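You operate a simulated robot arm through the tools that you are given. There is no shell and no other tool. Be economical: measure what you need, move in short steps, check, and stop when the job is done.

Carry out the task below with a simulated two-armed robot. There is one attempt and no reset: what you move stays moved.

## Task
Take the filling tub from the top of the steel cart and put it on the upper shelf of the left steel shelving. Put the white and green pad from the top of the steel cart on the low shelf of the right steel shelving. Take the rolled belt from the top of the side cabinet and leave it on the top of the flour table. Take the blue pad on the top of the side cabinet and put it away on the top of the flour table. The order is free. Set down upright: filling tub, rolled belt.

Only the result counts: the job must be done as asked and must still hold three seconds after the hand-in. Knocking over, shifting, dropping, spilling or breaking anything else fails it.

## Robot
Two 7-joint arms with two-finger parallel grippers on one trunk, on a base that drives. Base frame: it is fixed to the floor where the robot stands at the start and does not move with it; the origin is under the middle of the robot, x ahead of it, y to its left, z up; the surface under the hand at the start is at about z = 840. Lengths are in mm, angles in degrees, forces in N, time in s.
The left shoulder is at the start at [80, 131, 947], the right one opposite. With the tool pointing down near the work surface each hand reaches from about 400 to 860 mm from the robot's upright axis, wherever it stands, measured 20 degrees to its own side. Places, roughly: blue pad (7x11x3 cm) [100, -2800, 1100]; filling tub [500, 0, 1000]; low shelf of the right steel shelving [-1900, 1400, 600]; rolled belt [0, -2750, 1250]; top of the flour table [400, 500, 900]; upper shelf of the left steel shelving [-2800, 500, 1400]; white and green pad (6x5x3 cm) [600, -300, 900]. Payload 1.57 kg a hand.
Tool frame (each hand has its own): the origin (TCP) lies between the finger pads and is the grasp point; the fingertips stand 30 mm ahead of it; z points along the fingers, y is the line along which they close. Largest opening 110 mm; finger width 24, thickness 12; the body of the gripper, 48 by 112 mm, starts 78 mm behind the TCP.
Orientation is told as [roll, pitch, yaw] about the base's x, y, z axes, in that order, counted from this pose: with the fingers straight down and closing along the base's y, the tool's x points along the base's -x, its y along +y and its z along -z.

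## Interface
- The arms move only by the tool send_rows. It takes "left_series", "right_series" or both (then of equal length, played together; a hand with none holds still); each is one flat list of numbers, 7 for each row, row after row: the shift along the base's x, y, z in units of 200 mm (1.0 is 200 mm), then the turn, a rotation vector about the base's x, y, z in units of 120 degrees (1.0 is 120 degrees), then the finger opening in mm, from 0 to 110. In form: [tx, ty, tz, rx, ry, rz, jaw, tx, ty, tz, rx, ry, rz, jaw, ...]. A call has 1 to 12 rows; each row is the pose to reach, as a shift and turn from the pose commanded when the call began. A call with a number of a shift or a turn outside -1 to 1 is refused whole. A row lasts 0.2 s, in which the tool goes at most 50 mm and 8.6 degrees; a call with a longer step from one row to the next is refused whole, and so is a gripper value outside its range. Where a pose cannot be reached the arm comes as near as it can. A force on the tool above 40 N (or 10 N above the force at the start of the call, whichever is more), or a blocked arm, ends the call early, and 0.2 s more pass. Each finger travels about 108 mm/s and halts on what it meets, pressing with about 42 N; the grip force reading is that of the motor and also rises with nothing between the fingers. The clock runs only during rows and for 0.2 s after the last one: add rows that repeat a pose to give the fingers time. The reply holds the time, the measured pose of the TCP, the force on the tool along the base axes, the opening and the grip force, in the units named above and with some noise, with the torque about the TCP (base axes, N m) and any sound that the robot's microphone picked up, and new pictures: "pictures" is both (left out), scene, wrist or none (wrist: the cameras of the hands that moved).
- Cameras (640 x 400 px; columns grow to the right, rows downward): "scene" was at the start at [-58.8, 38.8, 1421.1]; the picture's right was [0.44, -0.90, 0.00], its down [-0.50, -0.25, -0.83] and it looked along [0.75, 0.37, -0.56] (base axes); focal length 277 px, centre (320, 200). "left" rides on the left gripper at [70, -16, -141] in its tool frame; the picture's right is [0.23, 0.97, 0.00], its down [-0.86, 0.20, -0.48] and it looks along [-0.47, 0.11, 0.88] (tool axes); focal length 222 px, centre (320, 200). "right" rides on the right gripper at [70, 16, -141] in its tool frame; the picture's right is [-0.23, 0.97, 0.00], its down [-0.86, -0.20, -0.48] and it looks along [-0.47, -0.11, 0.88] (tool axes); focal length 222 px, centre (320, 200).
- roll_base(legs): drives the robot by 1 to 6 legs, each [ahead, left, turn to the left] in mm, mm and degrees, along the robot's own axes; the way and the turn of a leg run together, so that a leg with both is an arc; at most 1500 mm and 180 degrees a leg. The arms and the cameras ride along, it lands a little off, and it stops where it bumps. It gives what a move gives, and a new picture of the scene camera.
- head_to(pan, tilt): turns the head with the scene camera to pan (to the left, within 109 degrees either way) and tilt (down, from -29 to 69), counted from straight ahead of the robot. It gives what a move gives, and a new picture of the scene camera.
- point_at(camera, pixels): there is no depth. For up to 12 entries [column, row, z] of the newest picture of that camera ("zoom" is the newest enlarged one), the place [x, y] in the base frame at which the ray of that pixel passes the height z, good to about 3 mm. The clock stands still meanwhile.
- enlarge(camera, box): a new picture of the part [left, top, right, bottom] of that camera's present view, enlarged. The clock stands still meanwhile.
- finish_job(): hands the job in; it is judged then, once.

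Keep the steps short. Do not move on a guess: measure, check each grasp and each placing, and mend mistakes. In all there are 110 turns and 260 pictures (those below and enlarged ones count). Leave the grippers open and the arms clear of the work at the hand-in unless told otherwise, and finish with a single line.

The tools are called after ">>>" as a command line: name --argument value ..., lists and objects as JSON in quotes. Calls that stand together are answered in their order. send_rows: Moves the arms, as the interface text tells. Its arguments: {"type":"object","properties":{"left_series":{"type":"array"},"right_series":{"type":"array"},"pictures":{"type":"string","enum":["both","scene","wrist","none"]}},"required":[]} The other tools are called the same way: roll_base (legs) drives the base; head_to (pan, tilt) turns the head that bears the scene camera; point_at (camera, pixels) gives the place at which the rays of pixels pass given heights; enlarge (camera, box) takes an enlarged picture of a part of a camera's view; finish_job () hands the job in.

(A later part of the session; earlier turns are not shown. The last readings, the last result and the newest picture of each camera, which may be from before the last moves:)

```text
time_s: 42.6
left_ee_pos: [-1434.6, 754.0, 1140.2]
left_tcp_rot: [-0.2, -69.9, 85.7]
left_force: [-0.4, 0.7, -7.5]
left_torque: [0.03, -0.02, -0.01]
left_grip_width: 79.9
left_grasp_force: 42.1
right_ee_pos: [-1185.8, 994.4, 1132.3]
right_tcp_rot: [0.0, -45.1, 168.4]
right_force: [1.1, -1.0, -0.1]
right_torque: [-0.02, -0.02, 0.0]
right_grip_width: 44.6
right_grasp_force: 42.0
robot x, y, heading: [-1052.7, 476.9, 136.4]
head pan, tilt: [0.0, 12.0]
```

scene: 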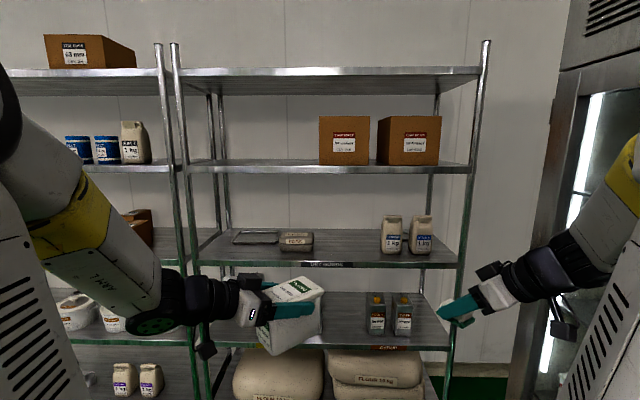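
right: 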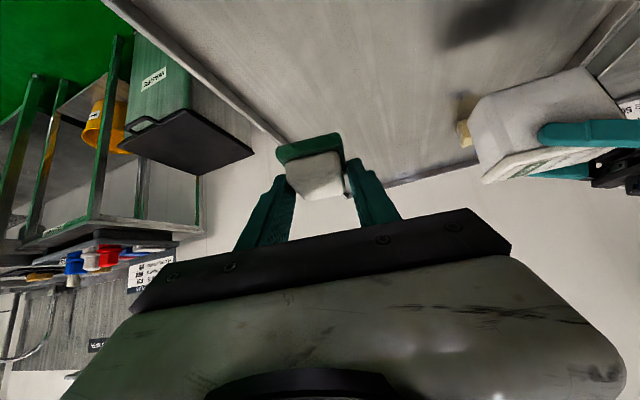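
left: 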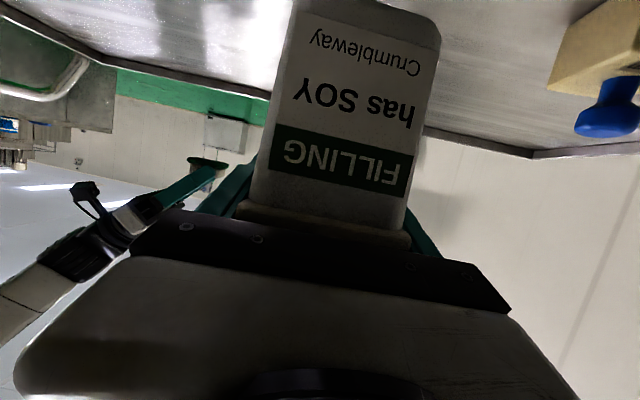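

Facing the shelving square. I measure the shelf edges and the free spot left of the oil cans on the low shelf.

>>> point_at --camera "scene" --pixels '[[345, 335, 545], [376, 334, 545], [403, 334, 545], [448, 347, 545], [300, 347, 545], [350, 348, 545], [320, 262, 850], [464, 172, 1330], [190, 172, 1330], [90, 172, 1330], [80, 340, 545]]'

>>> enlarge --camera "scene" --box '[200, 220, 480, 395]'

```text
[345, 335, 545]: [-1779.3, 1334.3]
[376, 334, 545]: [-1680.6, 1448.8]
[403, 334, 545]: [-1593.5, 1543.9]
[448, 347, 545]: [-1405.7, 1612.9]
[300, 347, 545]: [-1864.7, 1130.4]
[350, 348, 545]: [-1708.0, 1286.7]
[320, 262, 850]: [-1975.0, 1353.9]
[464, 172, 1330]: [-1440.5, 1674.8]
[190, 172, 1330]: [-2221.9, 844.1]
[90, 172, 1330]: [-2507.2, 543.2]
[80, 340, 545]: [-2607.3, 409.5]
```

```text
2.29 times, centred on (340, 308) of scene
```

zoom: 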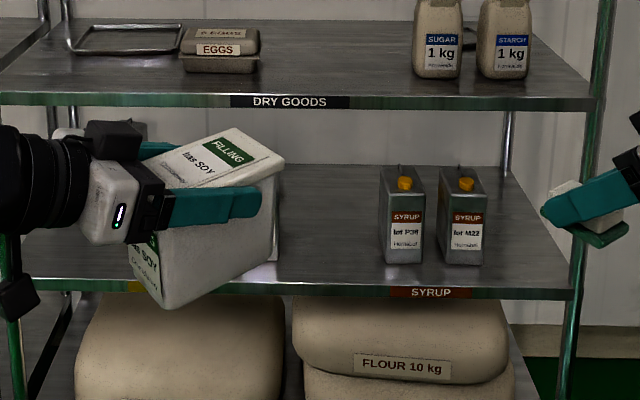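

Free spot for the pad is around (-1780,1335). First the tub: I go ahead 330 mm, then look left for the passage along the left shelving.

>>> roll_base --legs '[[330, 0, 0]]'

>>> head_to --pan 70 --tilt 30

```text
time_s: 44.8
left_ee_pos: [-1672.5, 975.9, 1139.2]
left_tcp_rot: [-0.2, -69.9, 85.9]
left_force: [0.0, 0.0, -8.5]
left_torque: [0.0, -0.02, 0.02]
left_grip_width: 79.9
left_grasp_force: 42.5
right_ee_pos: [-1424.0, 1218.3, 1133.4]
right_tcp_rot: [0.1, -45.0, 168.6]
right_force: [0.4, -0.6, -0.4]
right_torque: [0.02, 0.03, -0.01]
right_grip_width: 44.6
right_grasp_force: 41.7
robot x, y, heading: [-1290.3, 707.5, 136.9]
head pan, tilt: [0.0, 12.0]
```

scene: 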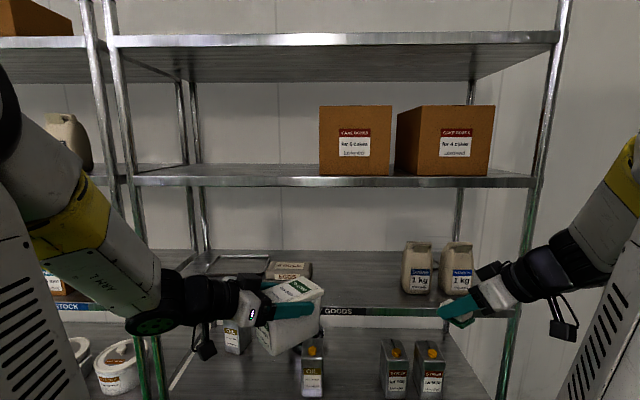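

```text
time_s: 46.2
left_ee_pos: [-1672.0, 977.6, 1137.9]
left_tcp_rot: [-0.3, -69.8, 85.9]
left_force: [0.9, -1.2, -7.2]
left_torque: [0.01, 0.01, -0.02]
left_grip_width: 79.7
left_grasp_force: 42.0
right_ee_pos: [-1424.3, 1218.7, 1132.7]
right_tcp_rot: [0.0, -45.1, 168.7]
right_force: [-0.2, 0.4, -0.7]
right_torque: [0.03, 0.03, -0.01]
right_grip_width: 44.7
right_grasp_force: 42.2
robot x, y, heading: [-1291.2, 703.5, 136.8]
head pan, tilt: [70.0, 30.0]
```

scene: 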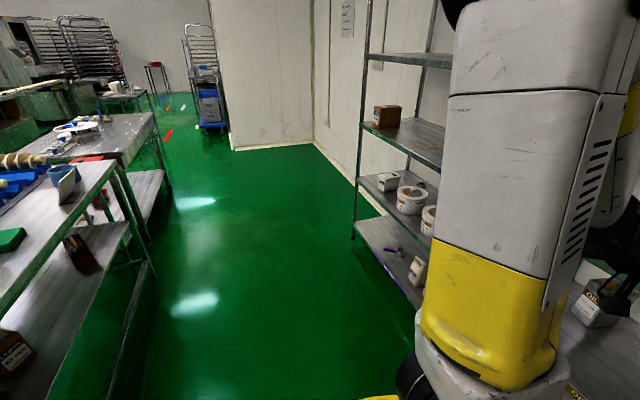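

>>> point_at --camera "scene" --pixels '[[353, 237, 0], [155, 272, 0], [112, 385, 0], [155, 115, 840], [112, 165, 840], [365, 128, 850], [370, 60, 1335], [420, 290, 100]]'

```text
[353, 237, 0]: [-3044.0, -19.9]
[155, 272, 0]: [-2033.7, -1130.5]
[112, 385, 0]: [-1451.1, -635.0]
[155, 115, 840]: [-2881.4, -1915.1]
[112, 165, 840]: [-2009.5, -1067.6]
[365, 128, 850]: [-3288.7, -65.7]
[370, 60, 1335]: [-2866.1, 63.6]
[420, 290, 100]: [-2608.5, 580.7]
```

The passage is clear (table edge some 690 mm behind, shelving 730 ahead). I drive left 900 mm and look at the left shelving.

>>> roll_base --legs '[[0, 900, 0]]'

>>> head_to --pan 0 --tilt 0

```text
time_s: 50.9
left_ee_pos: [-2286.8, 322.3, 1138.1]
left_tcp_rot: [-0.2, -69.7, 86.0]
left_force: [1.2, 0.5, -9.0]
left_torque: [-0.05, 0.0, 0.0]
left_grip_width: 79.8
left_grasp_force: 42.3
right_ee_pos: [-2039.4, 566.5, 1133.1]
right_tcp_rot: [0.0, -44.9, 168.8]
right_force: [-0.5, 0.4, 0.1]
right_torque: [0.02, -0.03, -0.01]
right_grip_width: 44.8
right_grasp_force: 42.2
robot x, y, heading: [-1901.3, 53.1, 137.2]
head pan, tilt: [70.0, 30.0]
```

scene: 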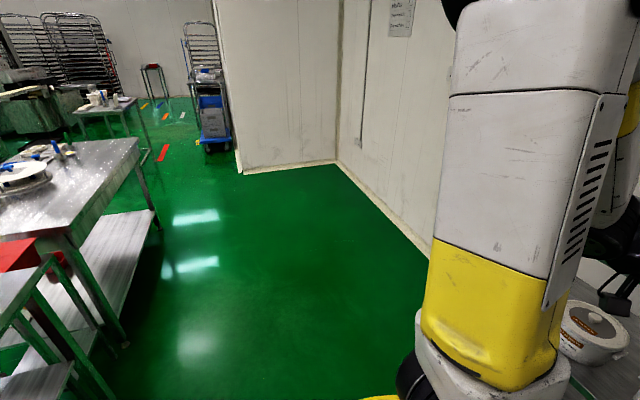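

```text
time_s: 52.3
left_ee_pos: [-2287.2, 322.9, 1138.7]
left_tcp_rot: [-0.2, -69.8, 86.0]
left_force: [0.0, -0.5, -7.8]
left_torque: [0.03, 0.0, -0.02]
left_grip_width: 80.0
left_grasp_force: 42.3
right_ee_pos: [-2039.3, 564.4, 1132.3]
right_tcp_rot: [0.0, -45.0, 168.9]
right_force: [0.0, 0.2, -0.3]
right_torque: [0.01, 0.0, 0.0]
right_grip_width: 44.5
right_grasp_force: 42.0
robot x, y, heading: [-1899.0, 51.5, 136.7]
head pan, tilt: [0.0, 0.0]
```

scene: 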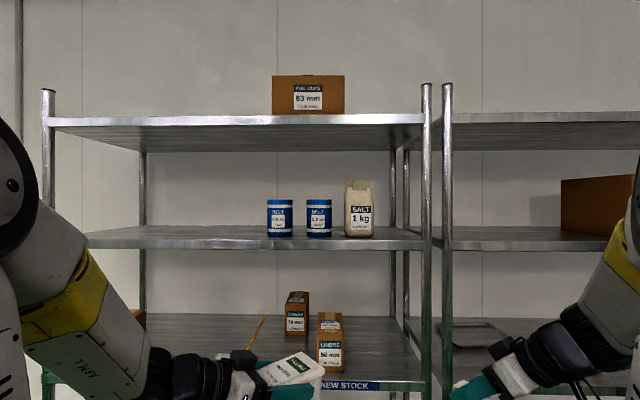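

The upper shelf is free in columns 90–260. I raise the tub, turn it to face the shelf (+51 degrees) and move it forward-left, still before the shelf edge.

>>> send_rows --left_series '[-0.072, 0.002, 0.107, 0, 0, 0.0607, 60, -0.145, 0.004, 0.214, 0, 0, 0.1214, 60, -0.217, 0.006, 0.321, 0, 0, 0.1821, 60, -0.29, 0.009, 0.429, 0, 0, 0.2429, 60, -0.362, 0.011, 0.536, 0, 0, 0.3036, 60, -0.435, 0.013, 0.643, 0, 0, 0.3643, 60, -0.507, 0.015, 0.75, 0, 0, 0.425, 60]' --pictures "scene"

```text
time_s: 53.9
left_ee_pos: [-2391.8, 327.0, 1275.5]
left_tcp_rot: [-3.5, -68.4, 140.2]
left_force: [0.3, 0.7, -8.4]
left_torque: [-0.02, 0.01, 0.01]
left_grip_width: 79.9
left_grasp_force: 42.0
right_ee_pos: [-2038.4, 565.2, 1132.4]
right_tcp_rot: [0.1, -45.1, 168.9]
right_force: [0.1, 0.7, -0.3]
right_torque: [-0.01, 0.01, 0.0]
right_grip_width: 44.9
right_grasp_force: 41.7
robot x, y, heading: [-1903.2, 50.9, 136.9]
head pan, tilt: [0.0, 0.0]
```

scene: 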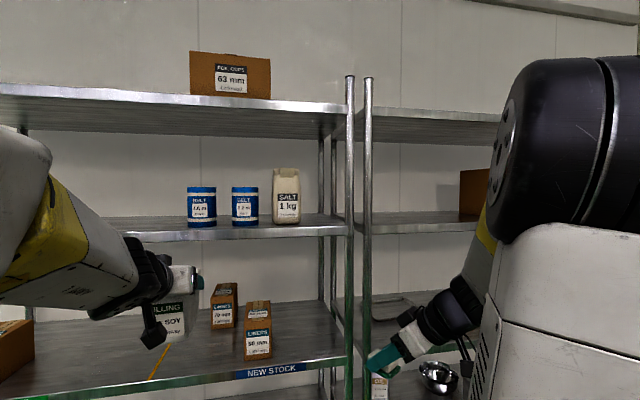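

The trunk turned along. I continue with the second half of the rise and hold to let it settle.

>>> send_rows --left_series '[-0.1, 0.003, 0.15, 0, 0, 0, 60, -0.2, 0.006, 0.3, 0, 0, 0, 60, -0.3, 0.009, 0.45, 0, 0, 0, 60, -0.4, 0.012, 0.6, 0, 0, 0, 60, -0.507, 0.015, 0.75, 0, 0, 0, 60, -0.507, 0.015, 0.75, 0, 0, 0, 60, -0.507, 0.015, 0.75, 0, 0, 0, 60]' --pictures "both"

```text
time_s: 55.5
left_ee_pos: [-2489.5, 330.3, 1438.7]
left_tcp_rot: [-0.2, -69.9, 137.0]
left_force: [0.6, 0.6, -8.4]
left_torque: [0.02, 0.01, 0.0]
left_grip_width: 79.9
left_grasp_force: 41.9
right_ee_pos: [-2038.7, 565.5, 1133.5]
right_tcp_rot: [0.0, -45.0, 168.8]
right_force: [0.1, 0.8, 0.1]
right_torque: [-0.01, 0.02, 0.01]
right_grip_width: 44.6
right_grasp_force: 41.9
robot x, y, heading: [-1902.0, 46.6, 137.0]
head pan, tilt: [0.0, 0.0]
```

scene: 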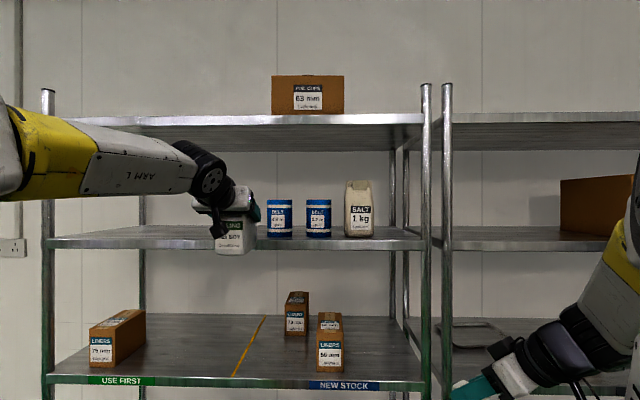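
left: 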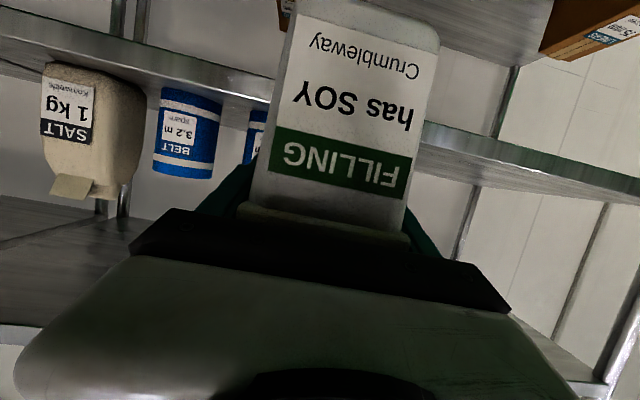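

The tub sits level in the hand at TCP z 1439 (bottom about 1347). I measure the upper shelf edge with several trial heights and enlarge the wrist view.

>>> point_at --camera "scene" --pixels '[[160, 239, 1310], [160, 239, 1325], [390, 239, 1310], [390, 239, 1325], [160, 249, 1300], [100, 378, 940], [390, 382, 940]]'

>>> enlarge --camera "left" --box '[400, 80, 640, 230]'

>>> enlarge --camera "scene" --box '[40, 180, 280, 330]'

```text
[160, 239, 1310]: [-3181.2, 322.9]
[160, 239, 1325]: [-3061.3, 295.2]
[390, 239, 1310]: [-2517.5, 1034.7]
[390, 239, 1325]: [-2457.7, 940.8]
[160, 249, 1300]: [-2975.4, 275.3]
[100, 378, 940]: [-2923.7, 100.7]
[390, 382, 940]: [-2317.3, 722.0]
```

```text
2.67 times, centred on (520, 155) of left
```

zoom: 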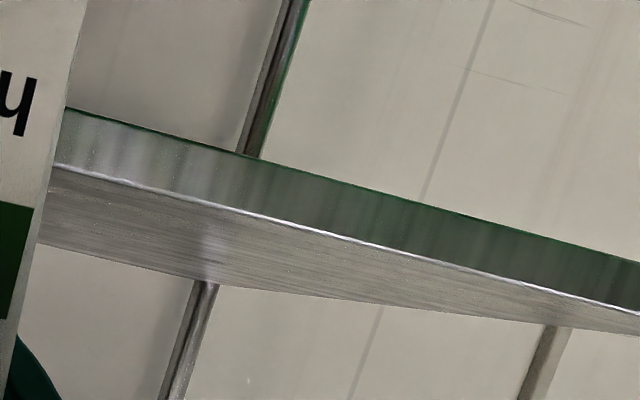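

```text
2.67 times, centred on (160, 255) of scene
```

zoom: 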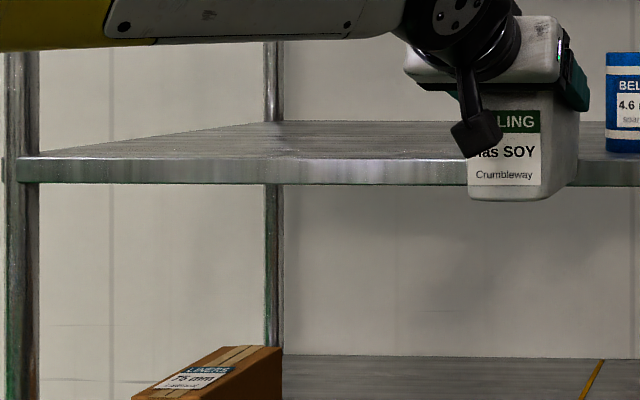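

>>> point_at --camera "left" --pixels '[[531, 170, 1310], [531, 170, 1335], [531, 170, 1350], [531, 170, 1365], [455, 152, 1350], [620, 194, 1350]]'

>>> point_at --camera "scene" --pixels '[[160, 239.2, 1335], [160, 239.2, 1350], [160, 239.2, 1365], [160, 239.2, 1375]]'

```text
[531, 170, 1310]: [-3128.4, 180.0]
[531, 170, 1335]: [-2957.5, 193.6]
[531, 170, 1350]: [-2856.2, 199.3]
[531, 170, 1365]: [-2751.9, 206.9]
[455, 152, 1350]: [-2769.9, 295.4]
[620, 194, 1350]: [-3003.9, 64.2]
```

```text
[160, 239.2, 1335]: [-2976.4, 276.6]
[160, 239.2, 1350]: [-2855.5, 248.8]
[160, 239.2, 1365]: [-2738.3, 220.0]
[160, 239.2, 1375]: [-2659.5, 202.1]
```

Both views agree: shelf top z = 1365, edge at 2149 along my heading. So the tub's bottom must go higher: I raise 60 mm, then drive left 200.

>>> send_rows --left_series '[0, 0, 0.15, 0, 0, 0, 60, 0, 0, 0.3, 0, 0, 0, 60, 0, 0, 0.3, 0, 0, 0, 60]' --pictures "none"

>>> roll_base --legs '[[0, 200, 0]]'

```text
time_s: 56.3
left_ee_pos: [-2490.0, 329.2, 1499.6]
left_tcp_rot: [-0.1, -69.8, 137.0]
left_force: [0.0, 0.6, -8.1]
left_torque: [0.01, -0.02, 0.03]
left_grip_width: 80.2
left_grasp_force: 42.3
right_ee_pos: [-2039.1, 565.8, 1132.3]
right_tcp_rot: [0.0, -45.0, 168.9]
right_force: [0.2, 0.4, -0.7]
right_torque: [0.0, 0.03, -0.01]
right_grip_width: 44.6
right_grasp_force: 41.4
robot x, y, heading: [-1902.2, 48.5, 136.9]
head pan, tilt: [0.0, 0.0]
```

```text
time_s: 57.9
left_ee_pos: [-2626.3, 183.1, 1499.6]
left_tcp_rot: [-0.1, -69.9, 137.0]
left_force: [0.7, 0.3, -8.2]
left_torque: [-0.01, 0.02, 0.03]
left_grip_width: 79.9
left_grasp_force: 42.1
right_ee_pos: [-2177.1, 418.0, 1132.2]
right_tcp_rot: [0.0, -44.9, 168.8]
right_force: [0.2, 1.0, -0.4]
right_torque: [0.01, -0.01, 0.04]
right_grip_width: 44.6
right_grasp_force: 41.4
robot x, y, heading: [-2033.7, -93.7, 136.8]
head pan, tilt: [0.0, 0.0]
```

scene: 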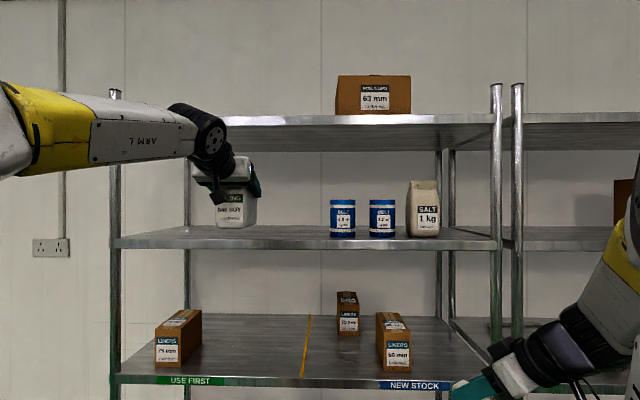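

The tub is in front of the free part of the upper shelf, bottom well above the edge. Drive ahead 195 mm.

>>> roll_base --legs '[[195, 0, 0]]'

>>> enlarge --camera "left" --box '[0, 0, 640, 400]'

```text
time_s: 59.5
left_ee_pos: [-2769.5, 316.7, 1498.8]
left_tcp_rot: [-0.2, -69.9, 137.1]
left_force: [0.2, -1.1, -8.1]
left_torque: [-0.02, 0.01, -0.01]
left_grip_width: 80.0
left_grasp_force: 41.8
right_ee_pos: [-2320.8, 551.4, 1132.8]
right_tcp_rot: [0.1, -45.0, 168.9]
right_force: [-0.8, 0.0, -0.1]
right_torque: [0.01, -0.02, 0.03]
right_grip_width: 44.4
right_grasp_force: 41.9
robot x, y, heading: [-2180.4, 40.3, 137.2]
head pan, tilt: [0.0, 0.0]
```

scene: 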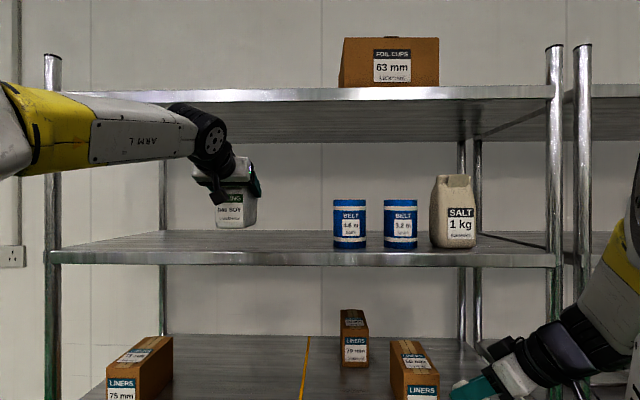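

```text
1.00 times, centred on (320, 200) of left (not enlarged: the box is as wide or as high as the picture)
```

zoom: 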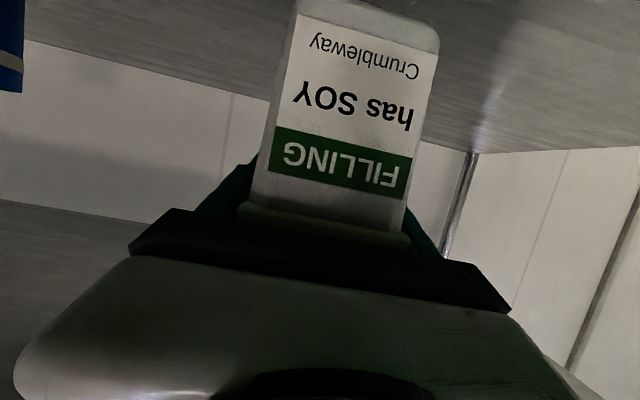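

TCP is 89 mm inside the edge. I go 25 mm deeper with the arm and lower to just above contact (TCP 1459).

>>> send_rows --left_series '[-0.0915, 0.0855, 0, 0, 0, 0, 60, -0.0915, 0.0855, -0.1, 0, 0, 0, 60, -0.0915, 0.0855, -0.17, 0, 0, 0, 60, -0.0915, 0.0855, -0.2, 0, 0, 0, 60, -0.0915, 0.0855, -0.2, 0, 0, 0, 60]' --pictures "scene"

>>> enlarge --camera "scene" --box '[150, 150, 310, 270]'

```text
time_s: 60.7
left_ee_pos: [-2787.2, 333.3, 1457.5]
left_tcp_rot: [-0.1, -69.9, 137.0]
left_force: [-0.3, -0.3, -8.6]
left_torque: [-0.02, -0.03, 0.01]
left_grip_width: 79.6
left_grasp_force: 42.0
right_ee_pos: [-2320.9, 551.9, 1131.7]
right_tcp_rot: [0.1, -45.0, 168.9]
right_force: [0.0, -0.6, 0.7]
right_torque: [-0.04, 0.02, 0.03]
right_grip_width: 44.6
right_grasp_force: 42.8
robot x, y, heading: [-2181.6, 37.0, 137.0]
head pan, tilt: [0.0, 0.0]
```

scene: 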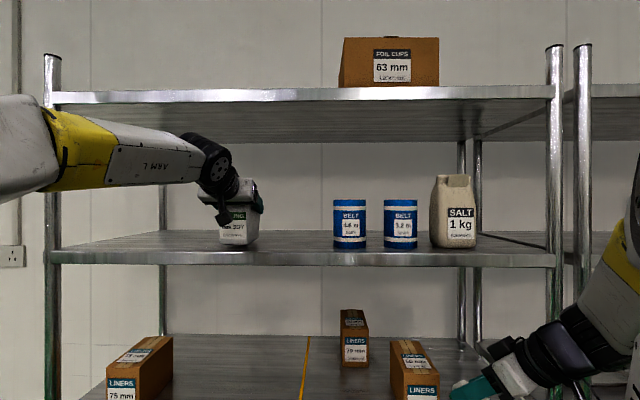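

```text
3.33 times, centred on (230, 210) of scene
```

zoom: 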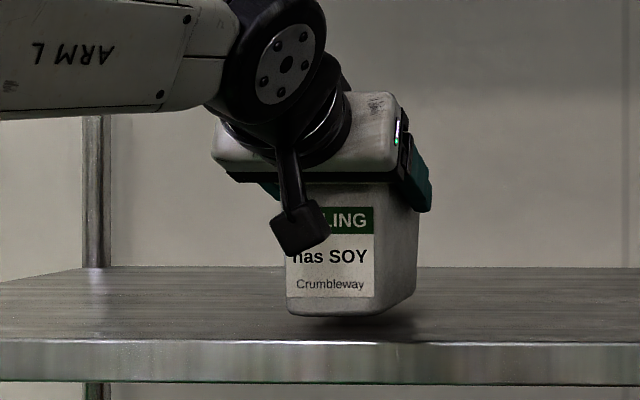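

Still a small gap under the tub. Lower in 2 mm steps and watch the force.

>>> send_rows --left_series '[0, 0, -0.01, 0, 0, 0, 60, 0, 0, -0.02, 0, 0, 0, 60, 0, 0, -0.03, 0, 0, 0, 60, 0, 0, -0.04, 0, 0, 0, 60, 0, 0, -0.05, 0, 0, 0, 60]' --pictures "none"

>>> enlarge --camera "scene" --box '[150, 150, 310, 270]'

```text
time_s: 61.9
left_ee_pos: [-2787.6, 332.8, 1448.4]
left_tcp_rot: [-0.2, -69.9, 137.0]
left_force: [-0.6, -0.2, -9.0]
left_torque: [0.01, -0.01, -0.01]
left_grip_width: 79.9
left_grasp_force: 41.8
right_ee_pos: [-2319.7, 551.8, 1133.3]
right_tcp_rot: [0.0, -45.0, 168.9]
right_force: [0.1, -0.5, -0.1]
right_torque: [0.01, 0.03, 0.01]
right_grip_width: 44.7
right_grasp_force: 42.4
robot x, y, heading: [-2184.1, 39.9, 137.1]
head pan, tilt: [0.0, 0.0]
```

```text
3.33 times, centred on (230, 210) of scene
```

zoom: 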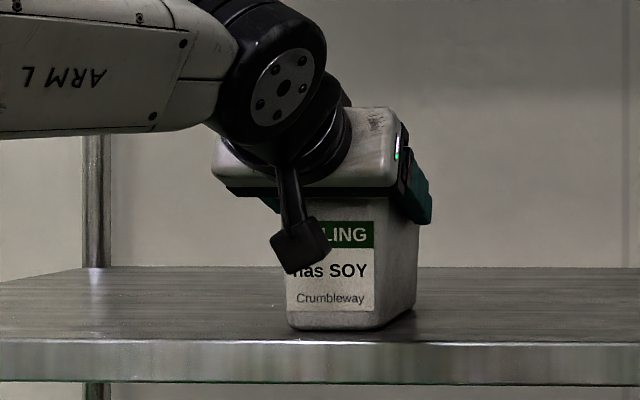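

>>> send_rows --left_series '[0, 0, -0.01, 0, 0, 0, 60, 0, 0, -0.02, 0, 0, 0, 60, 0, 0, -0.03, 0, 0, 0, 60, 0, 0, -0.04, 0, 0, 0, 60, 0, 0, -0.05, 0, 0, 0, 60]' --pictures "none"

>>> enlarge --camera "scene" --box '[150, 150, 310, 270]'

```text
time_s: 63.1
left_ee_pos: [-2787.2, 332.7, 1436.3]
left_tcp_rot: [-0.1, -69.7, 137.1]
left_force: [0.7, -1.9, 12.5]
left_torque: [-0.89, -0.92, 0.13]
left_grip_width: 80.0
left_grasp_force: 40.3
right_ee_pos: [-2320.5, 552.1, 1131.8]
right_tcp_rot: [0.0, -45.0, 169.0]
right_force: [1.0, -0.3, -0.4]
right_torque: [-0.02, 0.0, 0.0]
right_grip_width: 44.5
right_grasp_force: 42.4
robot x, y, heading: [-2184.2, 39.0, 136.9]
head pan, tilt: [0.0, 0.0]
```

```text
3.33 times, centred on (230, 210) of scene
```

zoom: 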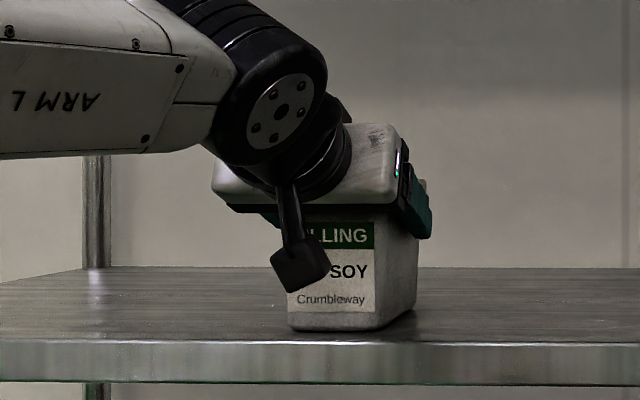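

The tub stands (12.5 N upward). I open the left hand, then pull straight back level.

>>> send_rows --left_series '[0, 0, 0.01, 0, 0, 0, 90, 0, 0, 0.01, 0, 0, 0, 110, 0, 0, 0.01, 0, 0, 0, 110, 0, 0, 0.01, 0, 0, 0, 110]' --pictures "wrist"

>>> enlarge --camera "scene" --box '[150, 150, 310, 270]'

```text
time_s: 64.1
left_ee_pos: [-2786.8, 332.6, 1440.3]
left_tcp_rot: [-0.2, -69.9, 137.1]
left_force: [0.7, -0.5, 0.6]
left_torque: [0.0, 0.01, 0.01]
left_grip_width: 109.7
left_grasp_force: 0.0
right_ee_pos: [-2320.6, 550.8, 1133.3]
right_tcp_rot: [0.0, -45.1, 169.0]
right_force: [0.0, -0.8, -0.6]
right_torque: [0.02, -0.01, 0.02]
right_grip_width: 44.7
right_grasp_force: 42.1
robot x, y, heading: [-2181.3, 41.2, 136.9]
head pan, tilt: [0.0, 0.0]
```

left: 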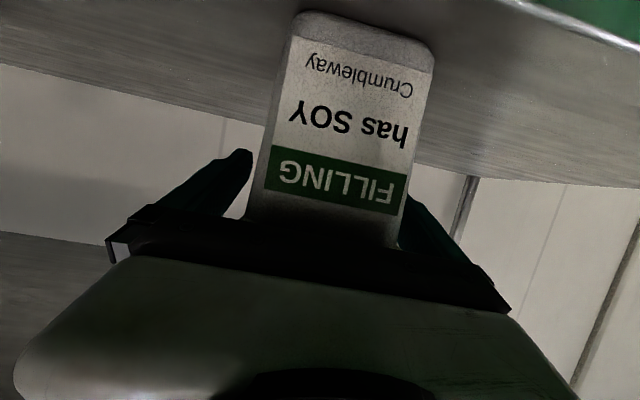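

```text
3.33 times, centred on (230, 210) of scene
```

zoom: 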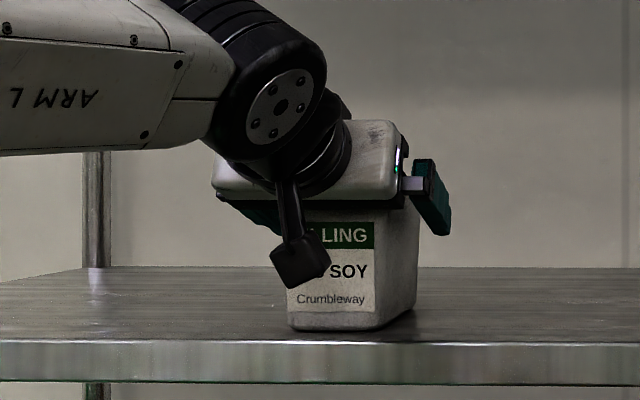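

The tub stands free and upright. I pull the hand straight back 160 mm.

>>> send_rows --left_series '[0.073, -0.068, 0, 0, 0, 0, 110, 0.22, -0.204, 0, 0, 0, 0, 110, 0.366, -0.34, 0, 0, 0, 0, 110, 0.513, -0.476, 0, 0, 0, 0, 110, 0.6, -0.556, 0, 0, 0, 0, 110]' --pictures "both"

```text
time_s: 65.3
left_ee_pos: [-2667.0, 221.9, 1441.2]
left_tcp_rot: [-0.1, -69.7, 137.0]
left_force: [-0.3, -0.2, -0.8]
left_torque: [0.02, 0.0, 0.0]
left_grip_width: 110.0
left_grasp_force: 0.1
right_ee_pos: [-2320.4, 552.6, 1133.4]
right_tcp_rot: [0.0, -45.0, 168.9]
right_force: [0.1, -0.4, -0.5]
right_torque: [-0.05, -0.02, 0.01]
right_grip_width: 44.6
right_grasp_force: 42.1
robot x, y, heading: [-2180.9, 36.3, 136.9]
head pan, tilt: [0.0, 0.0]
```

scene: 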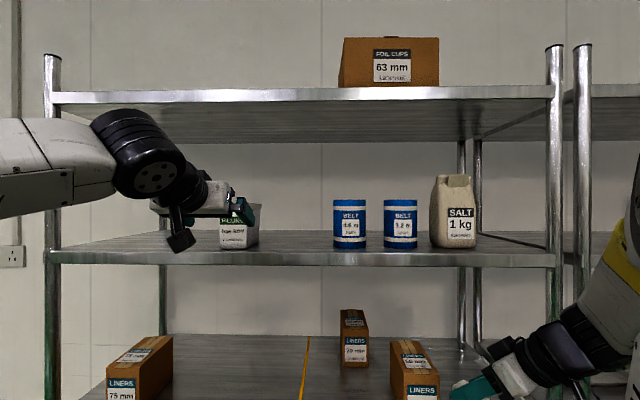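
left: 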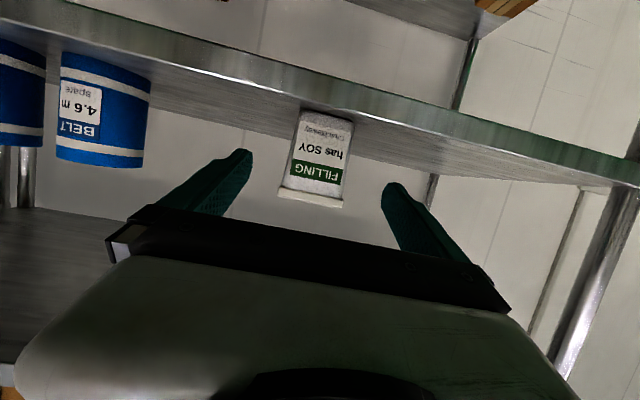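

The tub is placed well. I back out 200 mm and drive right 1020 mm, to stand left of the free spot on the right shelving's low shelf.

>>> roll_base --legs '[[-200, 0, 0], [0, -1020, 0]]'

>>> send_rows --left_series '[0, 0, -0.2, 0, 0, 0, 110, 0, 0, -0.4, 0, 0, 0, 110, 0, 0, -0.6, 0, 0, 0, 110, 0, 0, -0.8, 0, 0, 0, 110, 0, 0, -1.0, 0, 0, 0, 110, 0, 0, -1.0, 0, 0, 0, 110]' --pictures "none"

>>> head_to --pan -10 --tilt 40

```text
time_s: 71.8
left_ee_pos: [-1814.9, 836.2, 1440.7]
left_tcp_rot: [-0.2, -69.8, 136.5]
left_force: [-0.1, 0.6, -0.5]
left_torque: [0.03, -0.02, 0.0]
left_grip_width: 110.1
left_grasp_force: 0.1
right_ee_pos: [-1464.9, 1162.6, 1132.7]
right_tcp_rot: [0.0, -45.0, 168.4]
right_force: [-0.2, -0.2, -0.8]
right_torque: [0.0, -0.01, -0.01]
right_grip_width: 44.6
right_grasp_force: 41.5
robot x, y, heading: [-1330.4, 644.9, 136.4]
head pan, tilt: [0.0, 0.0]
```

scene: 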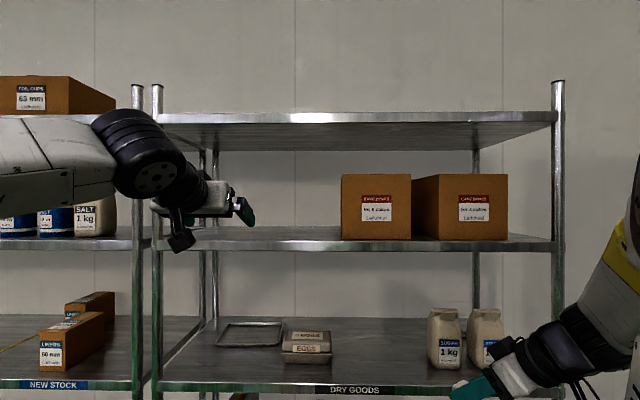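

```text
time_s: 73.2
left_ee_pos: [-1816.5, 836.8, 1239.2]
left_tcp_rot: [-0.3, -69.7, 136.6]
left_force: [0.3, 0.3, 0.5]
left_torque: [0.01, 0.02, 0.01]
left_grip_width: 110.0
left_grasp_force: 0.0
right_ee_pos: [-1464.7, 1163.1, 1132.7]
right_tcp_rot: [0.0, -45.0, 168.4]
right_force: [0.1, 0.1, 0.1]
right_torque: [-0.01, 0.02, -0.02]
right_grip_width: 44.5
right_grasp_force: 42.2
robot x, y, heading: [-1332.8, 646.0, 136.6]
head pan, tilt: [0.0, 0.0]
```

```text
time_s: 74.2
left_ee_pos: [-1815.7, 837.1, 1240.0]
left_tcp_rot: [-0.2, -69.8, 136.6]
left_force: [0.0, -0.4, 0.5]
left_torque: [-0.01, 0.0, 0.0]
left_grip_width: 109.9
left_grasp_force: 0.1
right_ee_pos: [-1464.4, 1162.9, 1133.1]
right_tcp_rot: [0.0, -45.1, 168.4]
right_force: [0.4, -0.2, -0.8]
right_torque: [-0.01, -0.01, 0.02]
right_grip_width: 44.9
right_grasp_force: 41.9
robot x, y, heading: [-1328.4, 647.8, 136.5]
head pan, tilt: [-10.0, 40.0]
```

scene: 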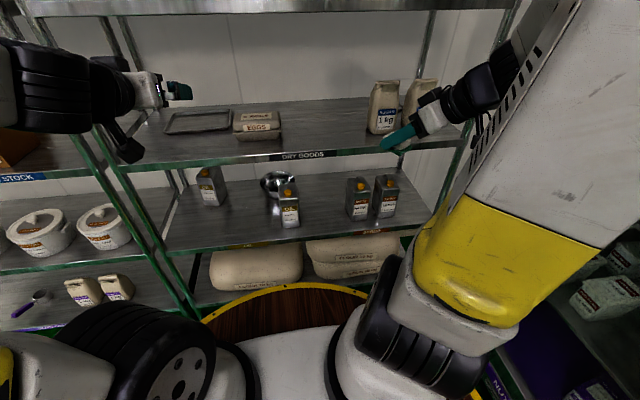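

The low shelf shows oil cans at (210,190) and (289,205), a bowl behind, and syrup cans at (358,200), (386,198). I measure the gaps.

>>> point_at --camera "scene" --pixels '[[282, 226, 540], [300, 226, 540], [349, 218, 540], [368, 217, 540], [322, 232, 540], [170, 250, 540], [424, 230, 540], [205, 205, 540], [227, 204, 540], [322, 159, 850], [130, 172, 850], [245, 215, 540]]'

>>> enlarge --camera "scene" --box '[160, 130, 440, 305]'

```text
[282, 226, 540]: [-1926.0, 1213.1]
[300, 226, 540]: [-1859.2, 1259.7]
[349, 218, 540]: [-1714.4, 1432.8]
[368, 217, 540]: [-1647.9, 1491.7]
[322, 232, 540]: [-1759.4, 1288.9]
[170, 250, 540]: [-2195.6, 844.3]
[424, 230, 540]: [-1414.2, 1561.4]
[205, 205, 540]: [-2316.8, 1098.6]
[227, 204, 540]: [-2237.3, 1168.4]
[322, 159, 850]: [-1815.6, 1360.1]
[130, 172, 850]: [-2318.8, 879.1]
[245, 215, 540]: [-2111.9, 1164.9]
```

```text
2.29 times, centred on (300, 218) of scene
```

zoom: 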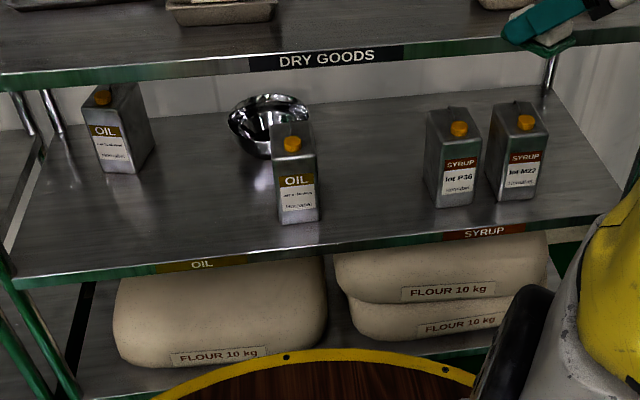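

Gap between the oil can and the first syrup can is about 225 mm wide; target is its middle, 80 mm inside the edge. I turn the right hand -32 degrees to face the shelf and lower it in front of the shelf.

>>> send_rows --right_series '[-0.069, 0.016, -0.205, 0, 0, -0.0667, 20, -0.138, 0.032, -0.41, 0, 0, -0.1333, 20, -0.207, 0.049, -0.615, 0, 0, -0.2, 20, -0.276, 0.065, -0.82, 0, 0, -0.2667, 20]' --pictures "none"

>>> send_rows --right_series '[-0.069, 0.016, -0.205, 0, 0, 0, 20, -0.138, 0.032, -0.41, 0, 0, 0, 20, -0.207, 0.049, -0.615, 0, 0, 0, 20, -0.276, 0.065, -0.82, 0, 0, 0, 20]' --pictures "scene"

>>> send_rows --right_series '[-0.069, 0.016, -0.205, 0, 0, 0, 20, -0.138, 0.032, -0.41, 0, 0, 0, 20, -0.207, 0.049, -0.615, 0, 0, 0, 20, -0.276, 0.065, -0.82, 0, 0, 0, 20, -0.276, 0.065, -0.82, 0, 0, 0, 20]' --pictures "both"

```text
time_s: 75.2
left_ee_pos: [-1815.3, 835.7, 1239.7]
left_tcp_rot: [-0.5, -69.8, 136.7]
left_force: [-1.1, -0.9, -0.5]
left_torque: [0.03, -0.03, -0.14]
left_grip_width: 110.2
left_grasp_force: 0.0
right_ee_pos: [-1527.6, 1190.5, 971.3]
right_tcp_rot: [-0.2, -44.7, 136.7]
right_force: [-0.5, -0.2, 0.8]
right_torque: [0.01, -0.08, -0.1]
right_grip_width: 44.4
right_grasp_force: 41.9
right hand out of reach, approached as far as the arm can: row 3, 4
robot x, y, heading: [-1330.3, 648.6, 136.6]
head pan, tilt: [-10.0, 40.0]
```

```text
time_s: 76.2
left_ee_pos: [-1814.4, 836.9, 1241.5]
left_tcp_rot: [-0.2, -69.8, 136.4]
left_force: [0.0, -1.2, 1.0]
left_torque: [0.0, -0.01, 0.02]
left_grip_width: 110.1
left_grasp_force: 0.0
right_ee_pos: [-1581.3, 1205.2, 808.2]
right_tcp_rot: [0.1, -45.1, 136.2]
right_force: [-0.8, 1.1, 0.3]
right_torque: [-0.01, -0.01, 0.02]
right_grip_width: 44.8
right_grasp_force: 41.9
robot x, y, heading: [-1327.5, 648.5, 136.4]
head pan, tilt: [-10.0, 40.0]
```

scene: 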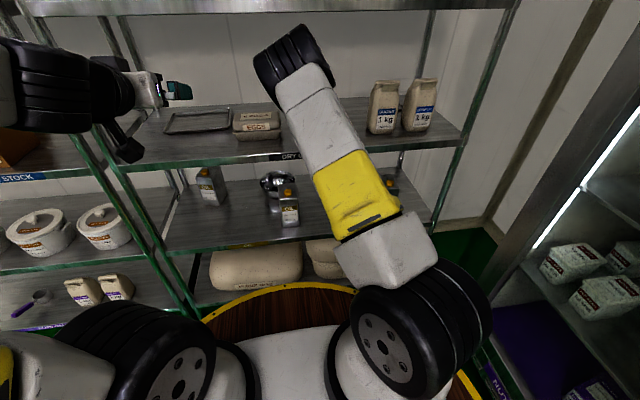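

```text
time_s: 77.5
left_ee_pos: [-1816.3, 836.3, 1240.5]
left_tcp_rot: [-0.3, -69.9, 136.5]
left_force: [0.1, 0.0, 0.6]
left_torque: [0.03, -0.02, -0.05]
left_grip_width: 110.3
left_grasp_force: 0.1
right_ee_pos: [-1643.3, 1239.3, 679.2]
right_tcp_rot: [0.0, -45.0, 136.3]
right_force: [0.4, 0.1, 0.6]
right_torque: [0.01, -0.02, -0.01]
right_grip_width: 44.7
right_grasp_force: 41.8
right hand out of reach, approached as far as the arm can: row 3, 4, 5
robot x, y, heading: [-1328.2, 645.7, 136.3]
head pan, tilt: [-10.0, 40.0]
```

scene: 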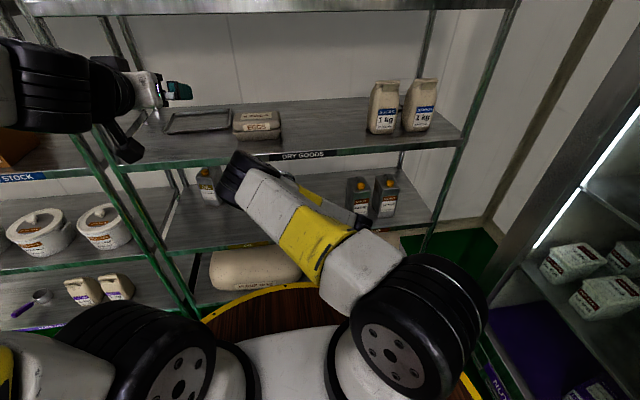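
right: 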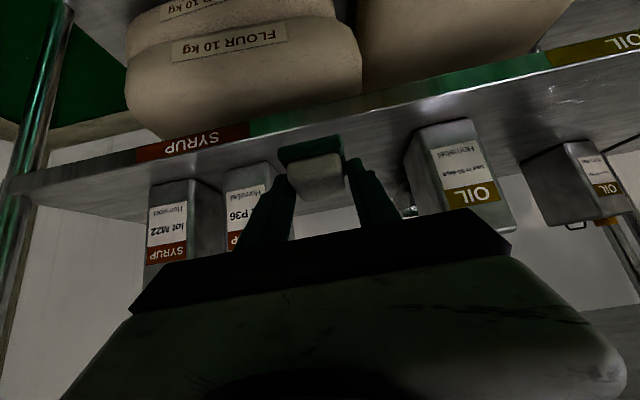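

The right hand stopped at z 679, at its limit with this tilt, and the elbow sticks forward at (235,180). I measure where the elbow is.

>>> point_at --camera "scene" --pixels '[[222, 180, 1000], [222, 180, 900], [222, 180, 800], [222, 180, 700], [235, 155, 1000], [235, 155, 900]]'

>>> point_at --camera "right" --pixels '[[300, 165, 560], [320, 110, 545], [430, 190, 560], [270, 160, 560]]'

```text
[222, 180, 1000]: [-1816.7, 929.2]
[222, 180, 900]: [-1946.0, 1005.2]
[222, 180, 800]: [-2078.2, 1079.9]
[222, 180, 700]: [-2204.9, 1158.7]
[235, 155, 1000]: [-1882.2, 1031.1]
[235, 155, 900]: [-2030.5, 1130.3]
```

```text
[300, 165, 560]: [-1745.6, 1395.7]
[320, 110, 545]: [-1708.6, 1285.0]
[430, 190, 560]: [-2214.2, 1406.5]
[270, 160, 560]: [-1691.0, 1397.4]
```

Elbow estimate: about 400–450 mm ahead, z about 1080, so still behind the shelf front. I try moving 45 mm farther ahead and lower to z 640.

>>> send_rows --right_series '[-0.08, 0.08, 0, 0, 0, 0, 20, -0.16, 0.155, 0, 0, 0, 0, 20, -0.16, 0.155, -0.1, 0, 0, 0, 20, -0.16, 0.155, -0.1, 0, 0, 0, 20, -0.16, 0.155, -0.1, 0, 0, 0, 20]' --pictures "scene"

```text
time_s: 78.7
left_ee_pos: [-1816.0, 836.0, 1240.5]
left_tcp_rot: [-0.2, -69.8, 136.5]
left_force: [0.3, 0.1, 0.4]
left_torque: [0.02, 0.0, 0.0]
left_grip_width: 109.8
left_grasp_force: 0.1
right_ee_pos: [-1675.2, 1270.7, 658.5]
right_tcp_rot: [-0.1, -44.9, 136.3]
right_force: [-0.7, -0.4, -1.0]
right_torque: [0.0, 0.0, 0.02]
right_grip_width: 44.6
right_grasp_force: 41.8
robot x, y, heading: [-1328.8, 648.2, 136.5]
head pan, tilt: [-10.0, 40.0]
```

scene: 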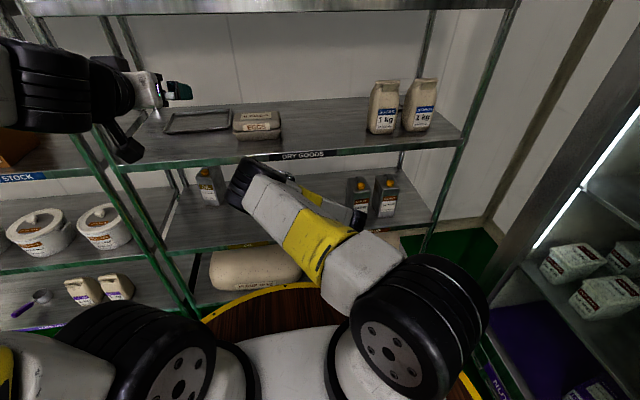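

Reached z 658 there; farther ahead it can go lower. I drive ahead 60 mm (pad bottom 625, shelf about 545, upper lip about 890).

>>> roll_base --legs '[[60, 0, 0]]'

>>> send_rows --right_series '[-0.11, 0.08, 0, 0, 0, 0, 20, -0.22, 0.15, 0, 0, 0, 0, 20, -0.33, 0.21, -0.05, 0, 0, 0, 20, -0.34, 0.21, -0.15, 0, 0, 0, 20, -0.34, 0.21, -0.25, 0, 0, 0, 20, -0.34, 0.21, -0.25, 0, 0, 0, 20]' --pictures "both"

```text
time_s: 79.6
left_ee_pos: [-1858.1, 878.4, 1239.7]
left_tcp_rot: [-0.3, -69.8, 136.5]
left_force: [0.4, 0.1, -0.3]
left_torque: [0.04, -0.04, -0.01]
left_grip_width: 110.1
left_grasp_force: 0.1
right_ee_pos: [-1718.6, 1310.9, 657.4]
right_tcp_rot: [0.0, -45.1, 136.5]
right_force: [0.1, 0.7, -0.1]
right_torque: [-0.02, -0.02, 0.0]
right_grip_width: 44.7
right_grasp_force: 42.0
robot x, y, heading: [-1374.3, 690.0, 136.5]
head pan, tilt: [-10.0, 40.0]
```

scene: 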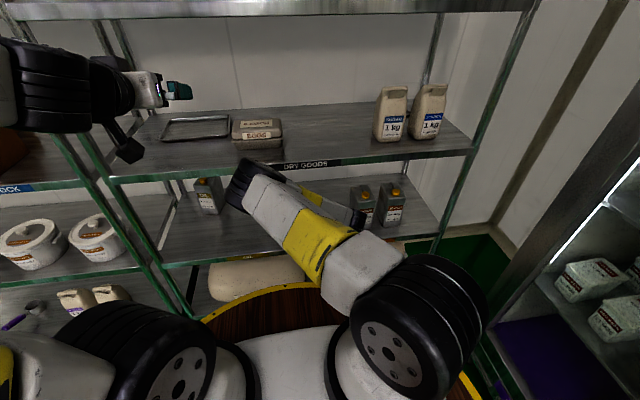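

```text
time_s: 81.0
left_ee_pos: [-1858.2, 877.0, 1239.9]
left_tcp_rot: [-0.2, -69.8, 136.5]
left_force: [0.4, -0.8, 0.3]
left_torque: [-0.01, -0.02, 0.0]
left_grip_width: 110.0
left_grasp_force: 0.1
right_ee_pos: [-1786.4, 1353.6, 607.8]
right_tcp_rot: [0.0, -44.9, 136.3]
right_force: [-0.7, -0.2, -0.3]
right_torque: [0.02, 0.01, 0.01]
right_grip_width: 44.6
right_grasp_force: 42.1
robot x, y, heading: [-1373.2, 688.2, 136.3]
head pan, tilt: [-10.0, 40.0]
```

scene: 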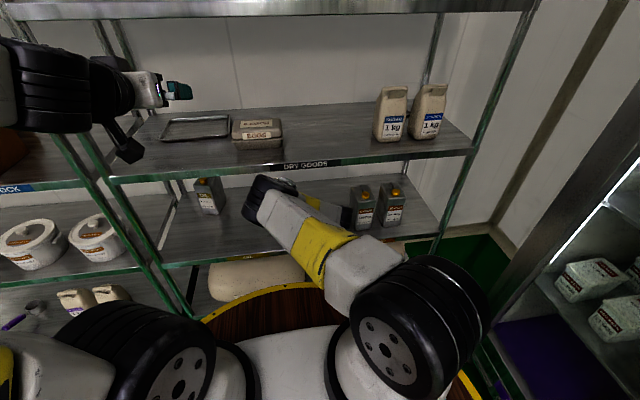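
right: 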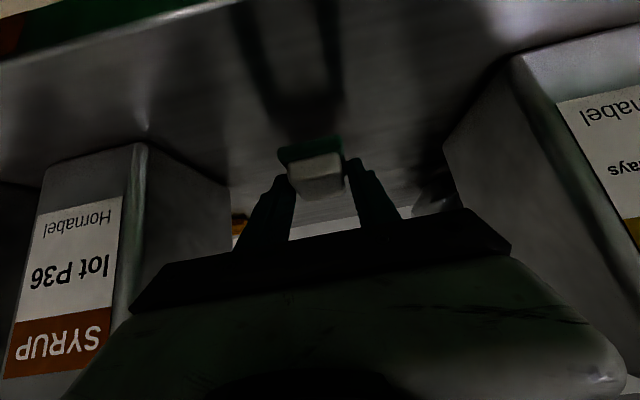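

The pad is between the syrup and oil cans with room on both sides, its bottom at about 574. I lower in small steps until contact.

>>> send_rows --right_series '[0, 0, -0.03, 0, 0, 0, 20, 0, 0, -0.06, 0, 0, 0, 20, 0, 0, -0.09, 0, 0, 0, 20, 0, 0, -0.105, 0, 0, 0, 20, 0, 0, -0.12, 0, 0, 0, 20, 0, 0, -0.13, 0, 0, 0, 20, 0, 0, -0.14, 0, 0, 0, 20, 0, 0, -0.15, 0, 0, 0, 20, 0, 0, -0.16, 0, 0, 0, 20, 0, 0, -0.17, 0, 0, 0, 20]' --pictures "wrist"

```text
time_s: 82.0
left_ee_pos: [-1859.2, 877.9, 1239.9]
left_tcp_rot: [-0.3, -69.8, 136.5]
left_force: [0.6, -0.2, -0.3]
left_torque: [-0.01, -0.02, 0.03]
left_grip_width: 110.1
left_grasp_force: 0.0
right_ee_pos: [-1788.2, 1355.2, 591.6]
right_tcp_rot: [0.1, -45.5, 136.4]
right_force: [-0.8, 0.9, 6.4]
right_torque: [-0.06, -0.14, 0.04]
right_grip_width: 44.7
right_grasp_force: 41.9
robot x, y, heading: [-1369.6, 687.2, 136.3]
head pan, tilt: [-10.0, 40.0]
stopped in row 5 (right hand): the force on the tool passed its limit at 45 N (the readings are from after the stop); the commanded pose is now the measured one
```

right: 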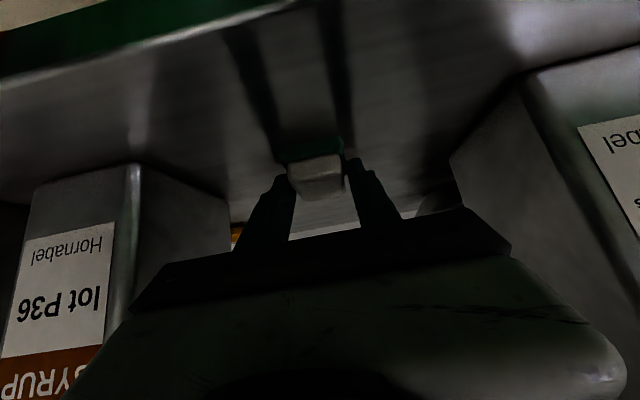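

Contact at z 591. I open to 85 mm and look.

>>> send_rows --right_series '[0, 0, 0, 0, 0, 0, 60, 0, 0, 0, 0, 0, 0, 85, 0, 0, 0, 0, 0, 0, 85]' --pictures "wrist"

```text
time_s: 82.8
left_ee_pos: [-1860.2, 878.3, 1239.3]
left_tcp_rot: [-0.2, -69.8, 136.6]
left_force: [0.0, 0.0, 0.0]
left_torque: [-0.02, -0.02, -0.01]
left_grip_width: 110.1
left_grasp_force: 0.0
right_ee_pos: [-1789.3, 1355.5, 590.3]
right_tcp_rot: [-0.1, -45.2, 136.5]
right_force: [0.6, -0.2, -0.5]
right_torque: [0.01, 0.01, 0.0]
right_grip_width: 85.1
right_grasp_force: 0.1
robot x, y, heading: [-1374.0, 687.5, 136.4]
head pan, tilt: [-10.0, 40.0]
```

right: 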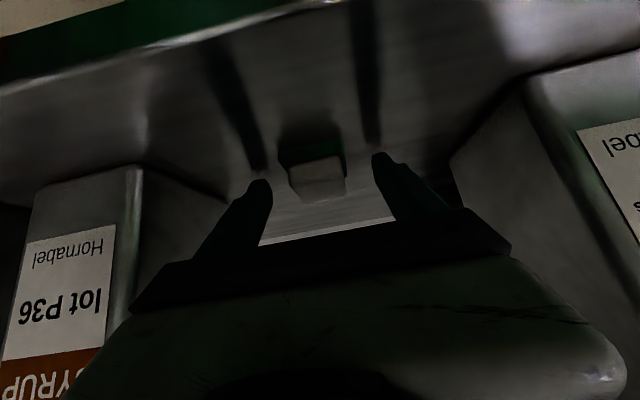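

The pad lies flat on the low shelf. I withdraw back and up.

>>> send_rows --right_series '[0.1, -0.095, 0.14, 0, 0, 0, 85, 0.207, -0.195, 0.283, 0, 0, 0, 85, 0.33, -0.31, 0.35, 0, 0, 0, 85, 0.45, -0.43, 0.45, 0, 0, 0, 85, 0.5, -0.48, 0.6, 0, 0, 0, 85]' --pictures "both"

```text
time_s: 84.0
left_ee_pos: [-1858.9, 878.2, 1240.1]
left_tcp_rot: [-0.3, -69.8, 136.6]
left_force: [-0.2, 0.0, -0.1]
left_torque: [0.04, -0.01, -0.02]
left_grip_width: 110.3
left_grasp_force: 0.1
right_ee_pos: [-1688.5, 1257.8, 710.0]
right_tcp_rot: [0.0, -45.3, 136.4]
right_force: [-0.1, -0.3, 0.8]
right_torque: [-0.01, 0.02, 0.0]
right_grip_width: 85.2
right_grasp_force: 0.1
right hand out of reach, approached as far as the arm can: row 3, 4
robot x, y, heading: [-1375.7, 690.6, 136.3]
head pan, tilt: [-10.0, 40.0]
```

scene: 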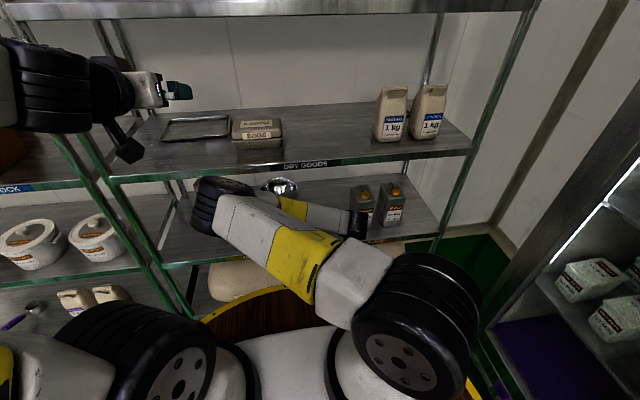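
right: 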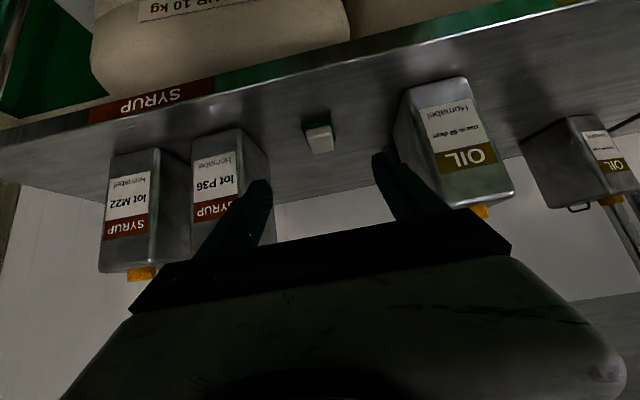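

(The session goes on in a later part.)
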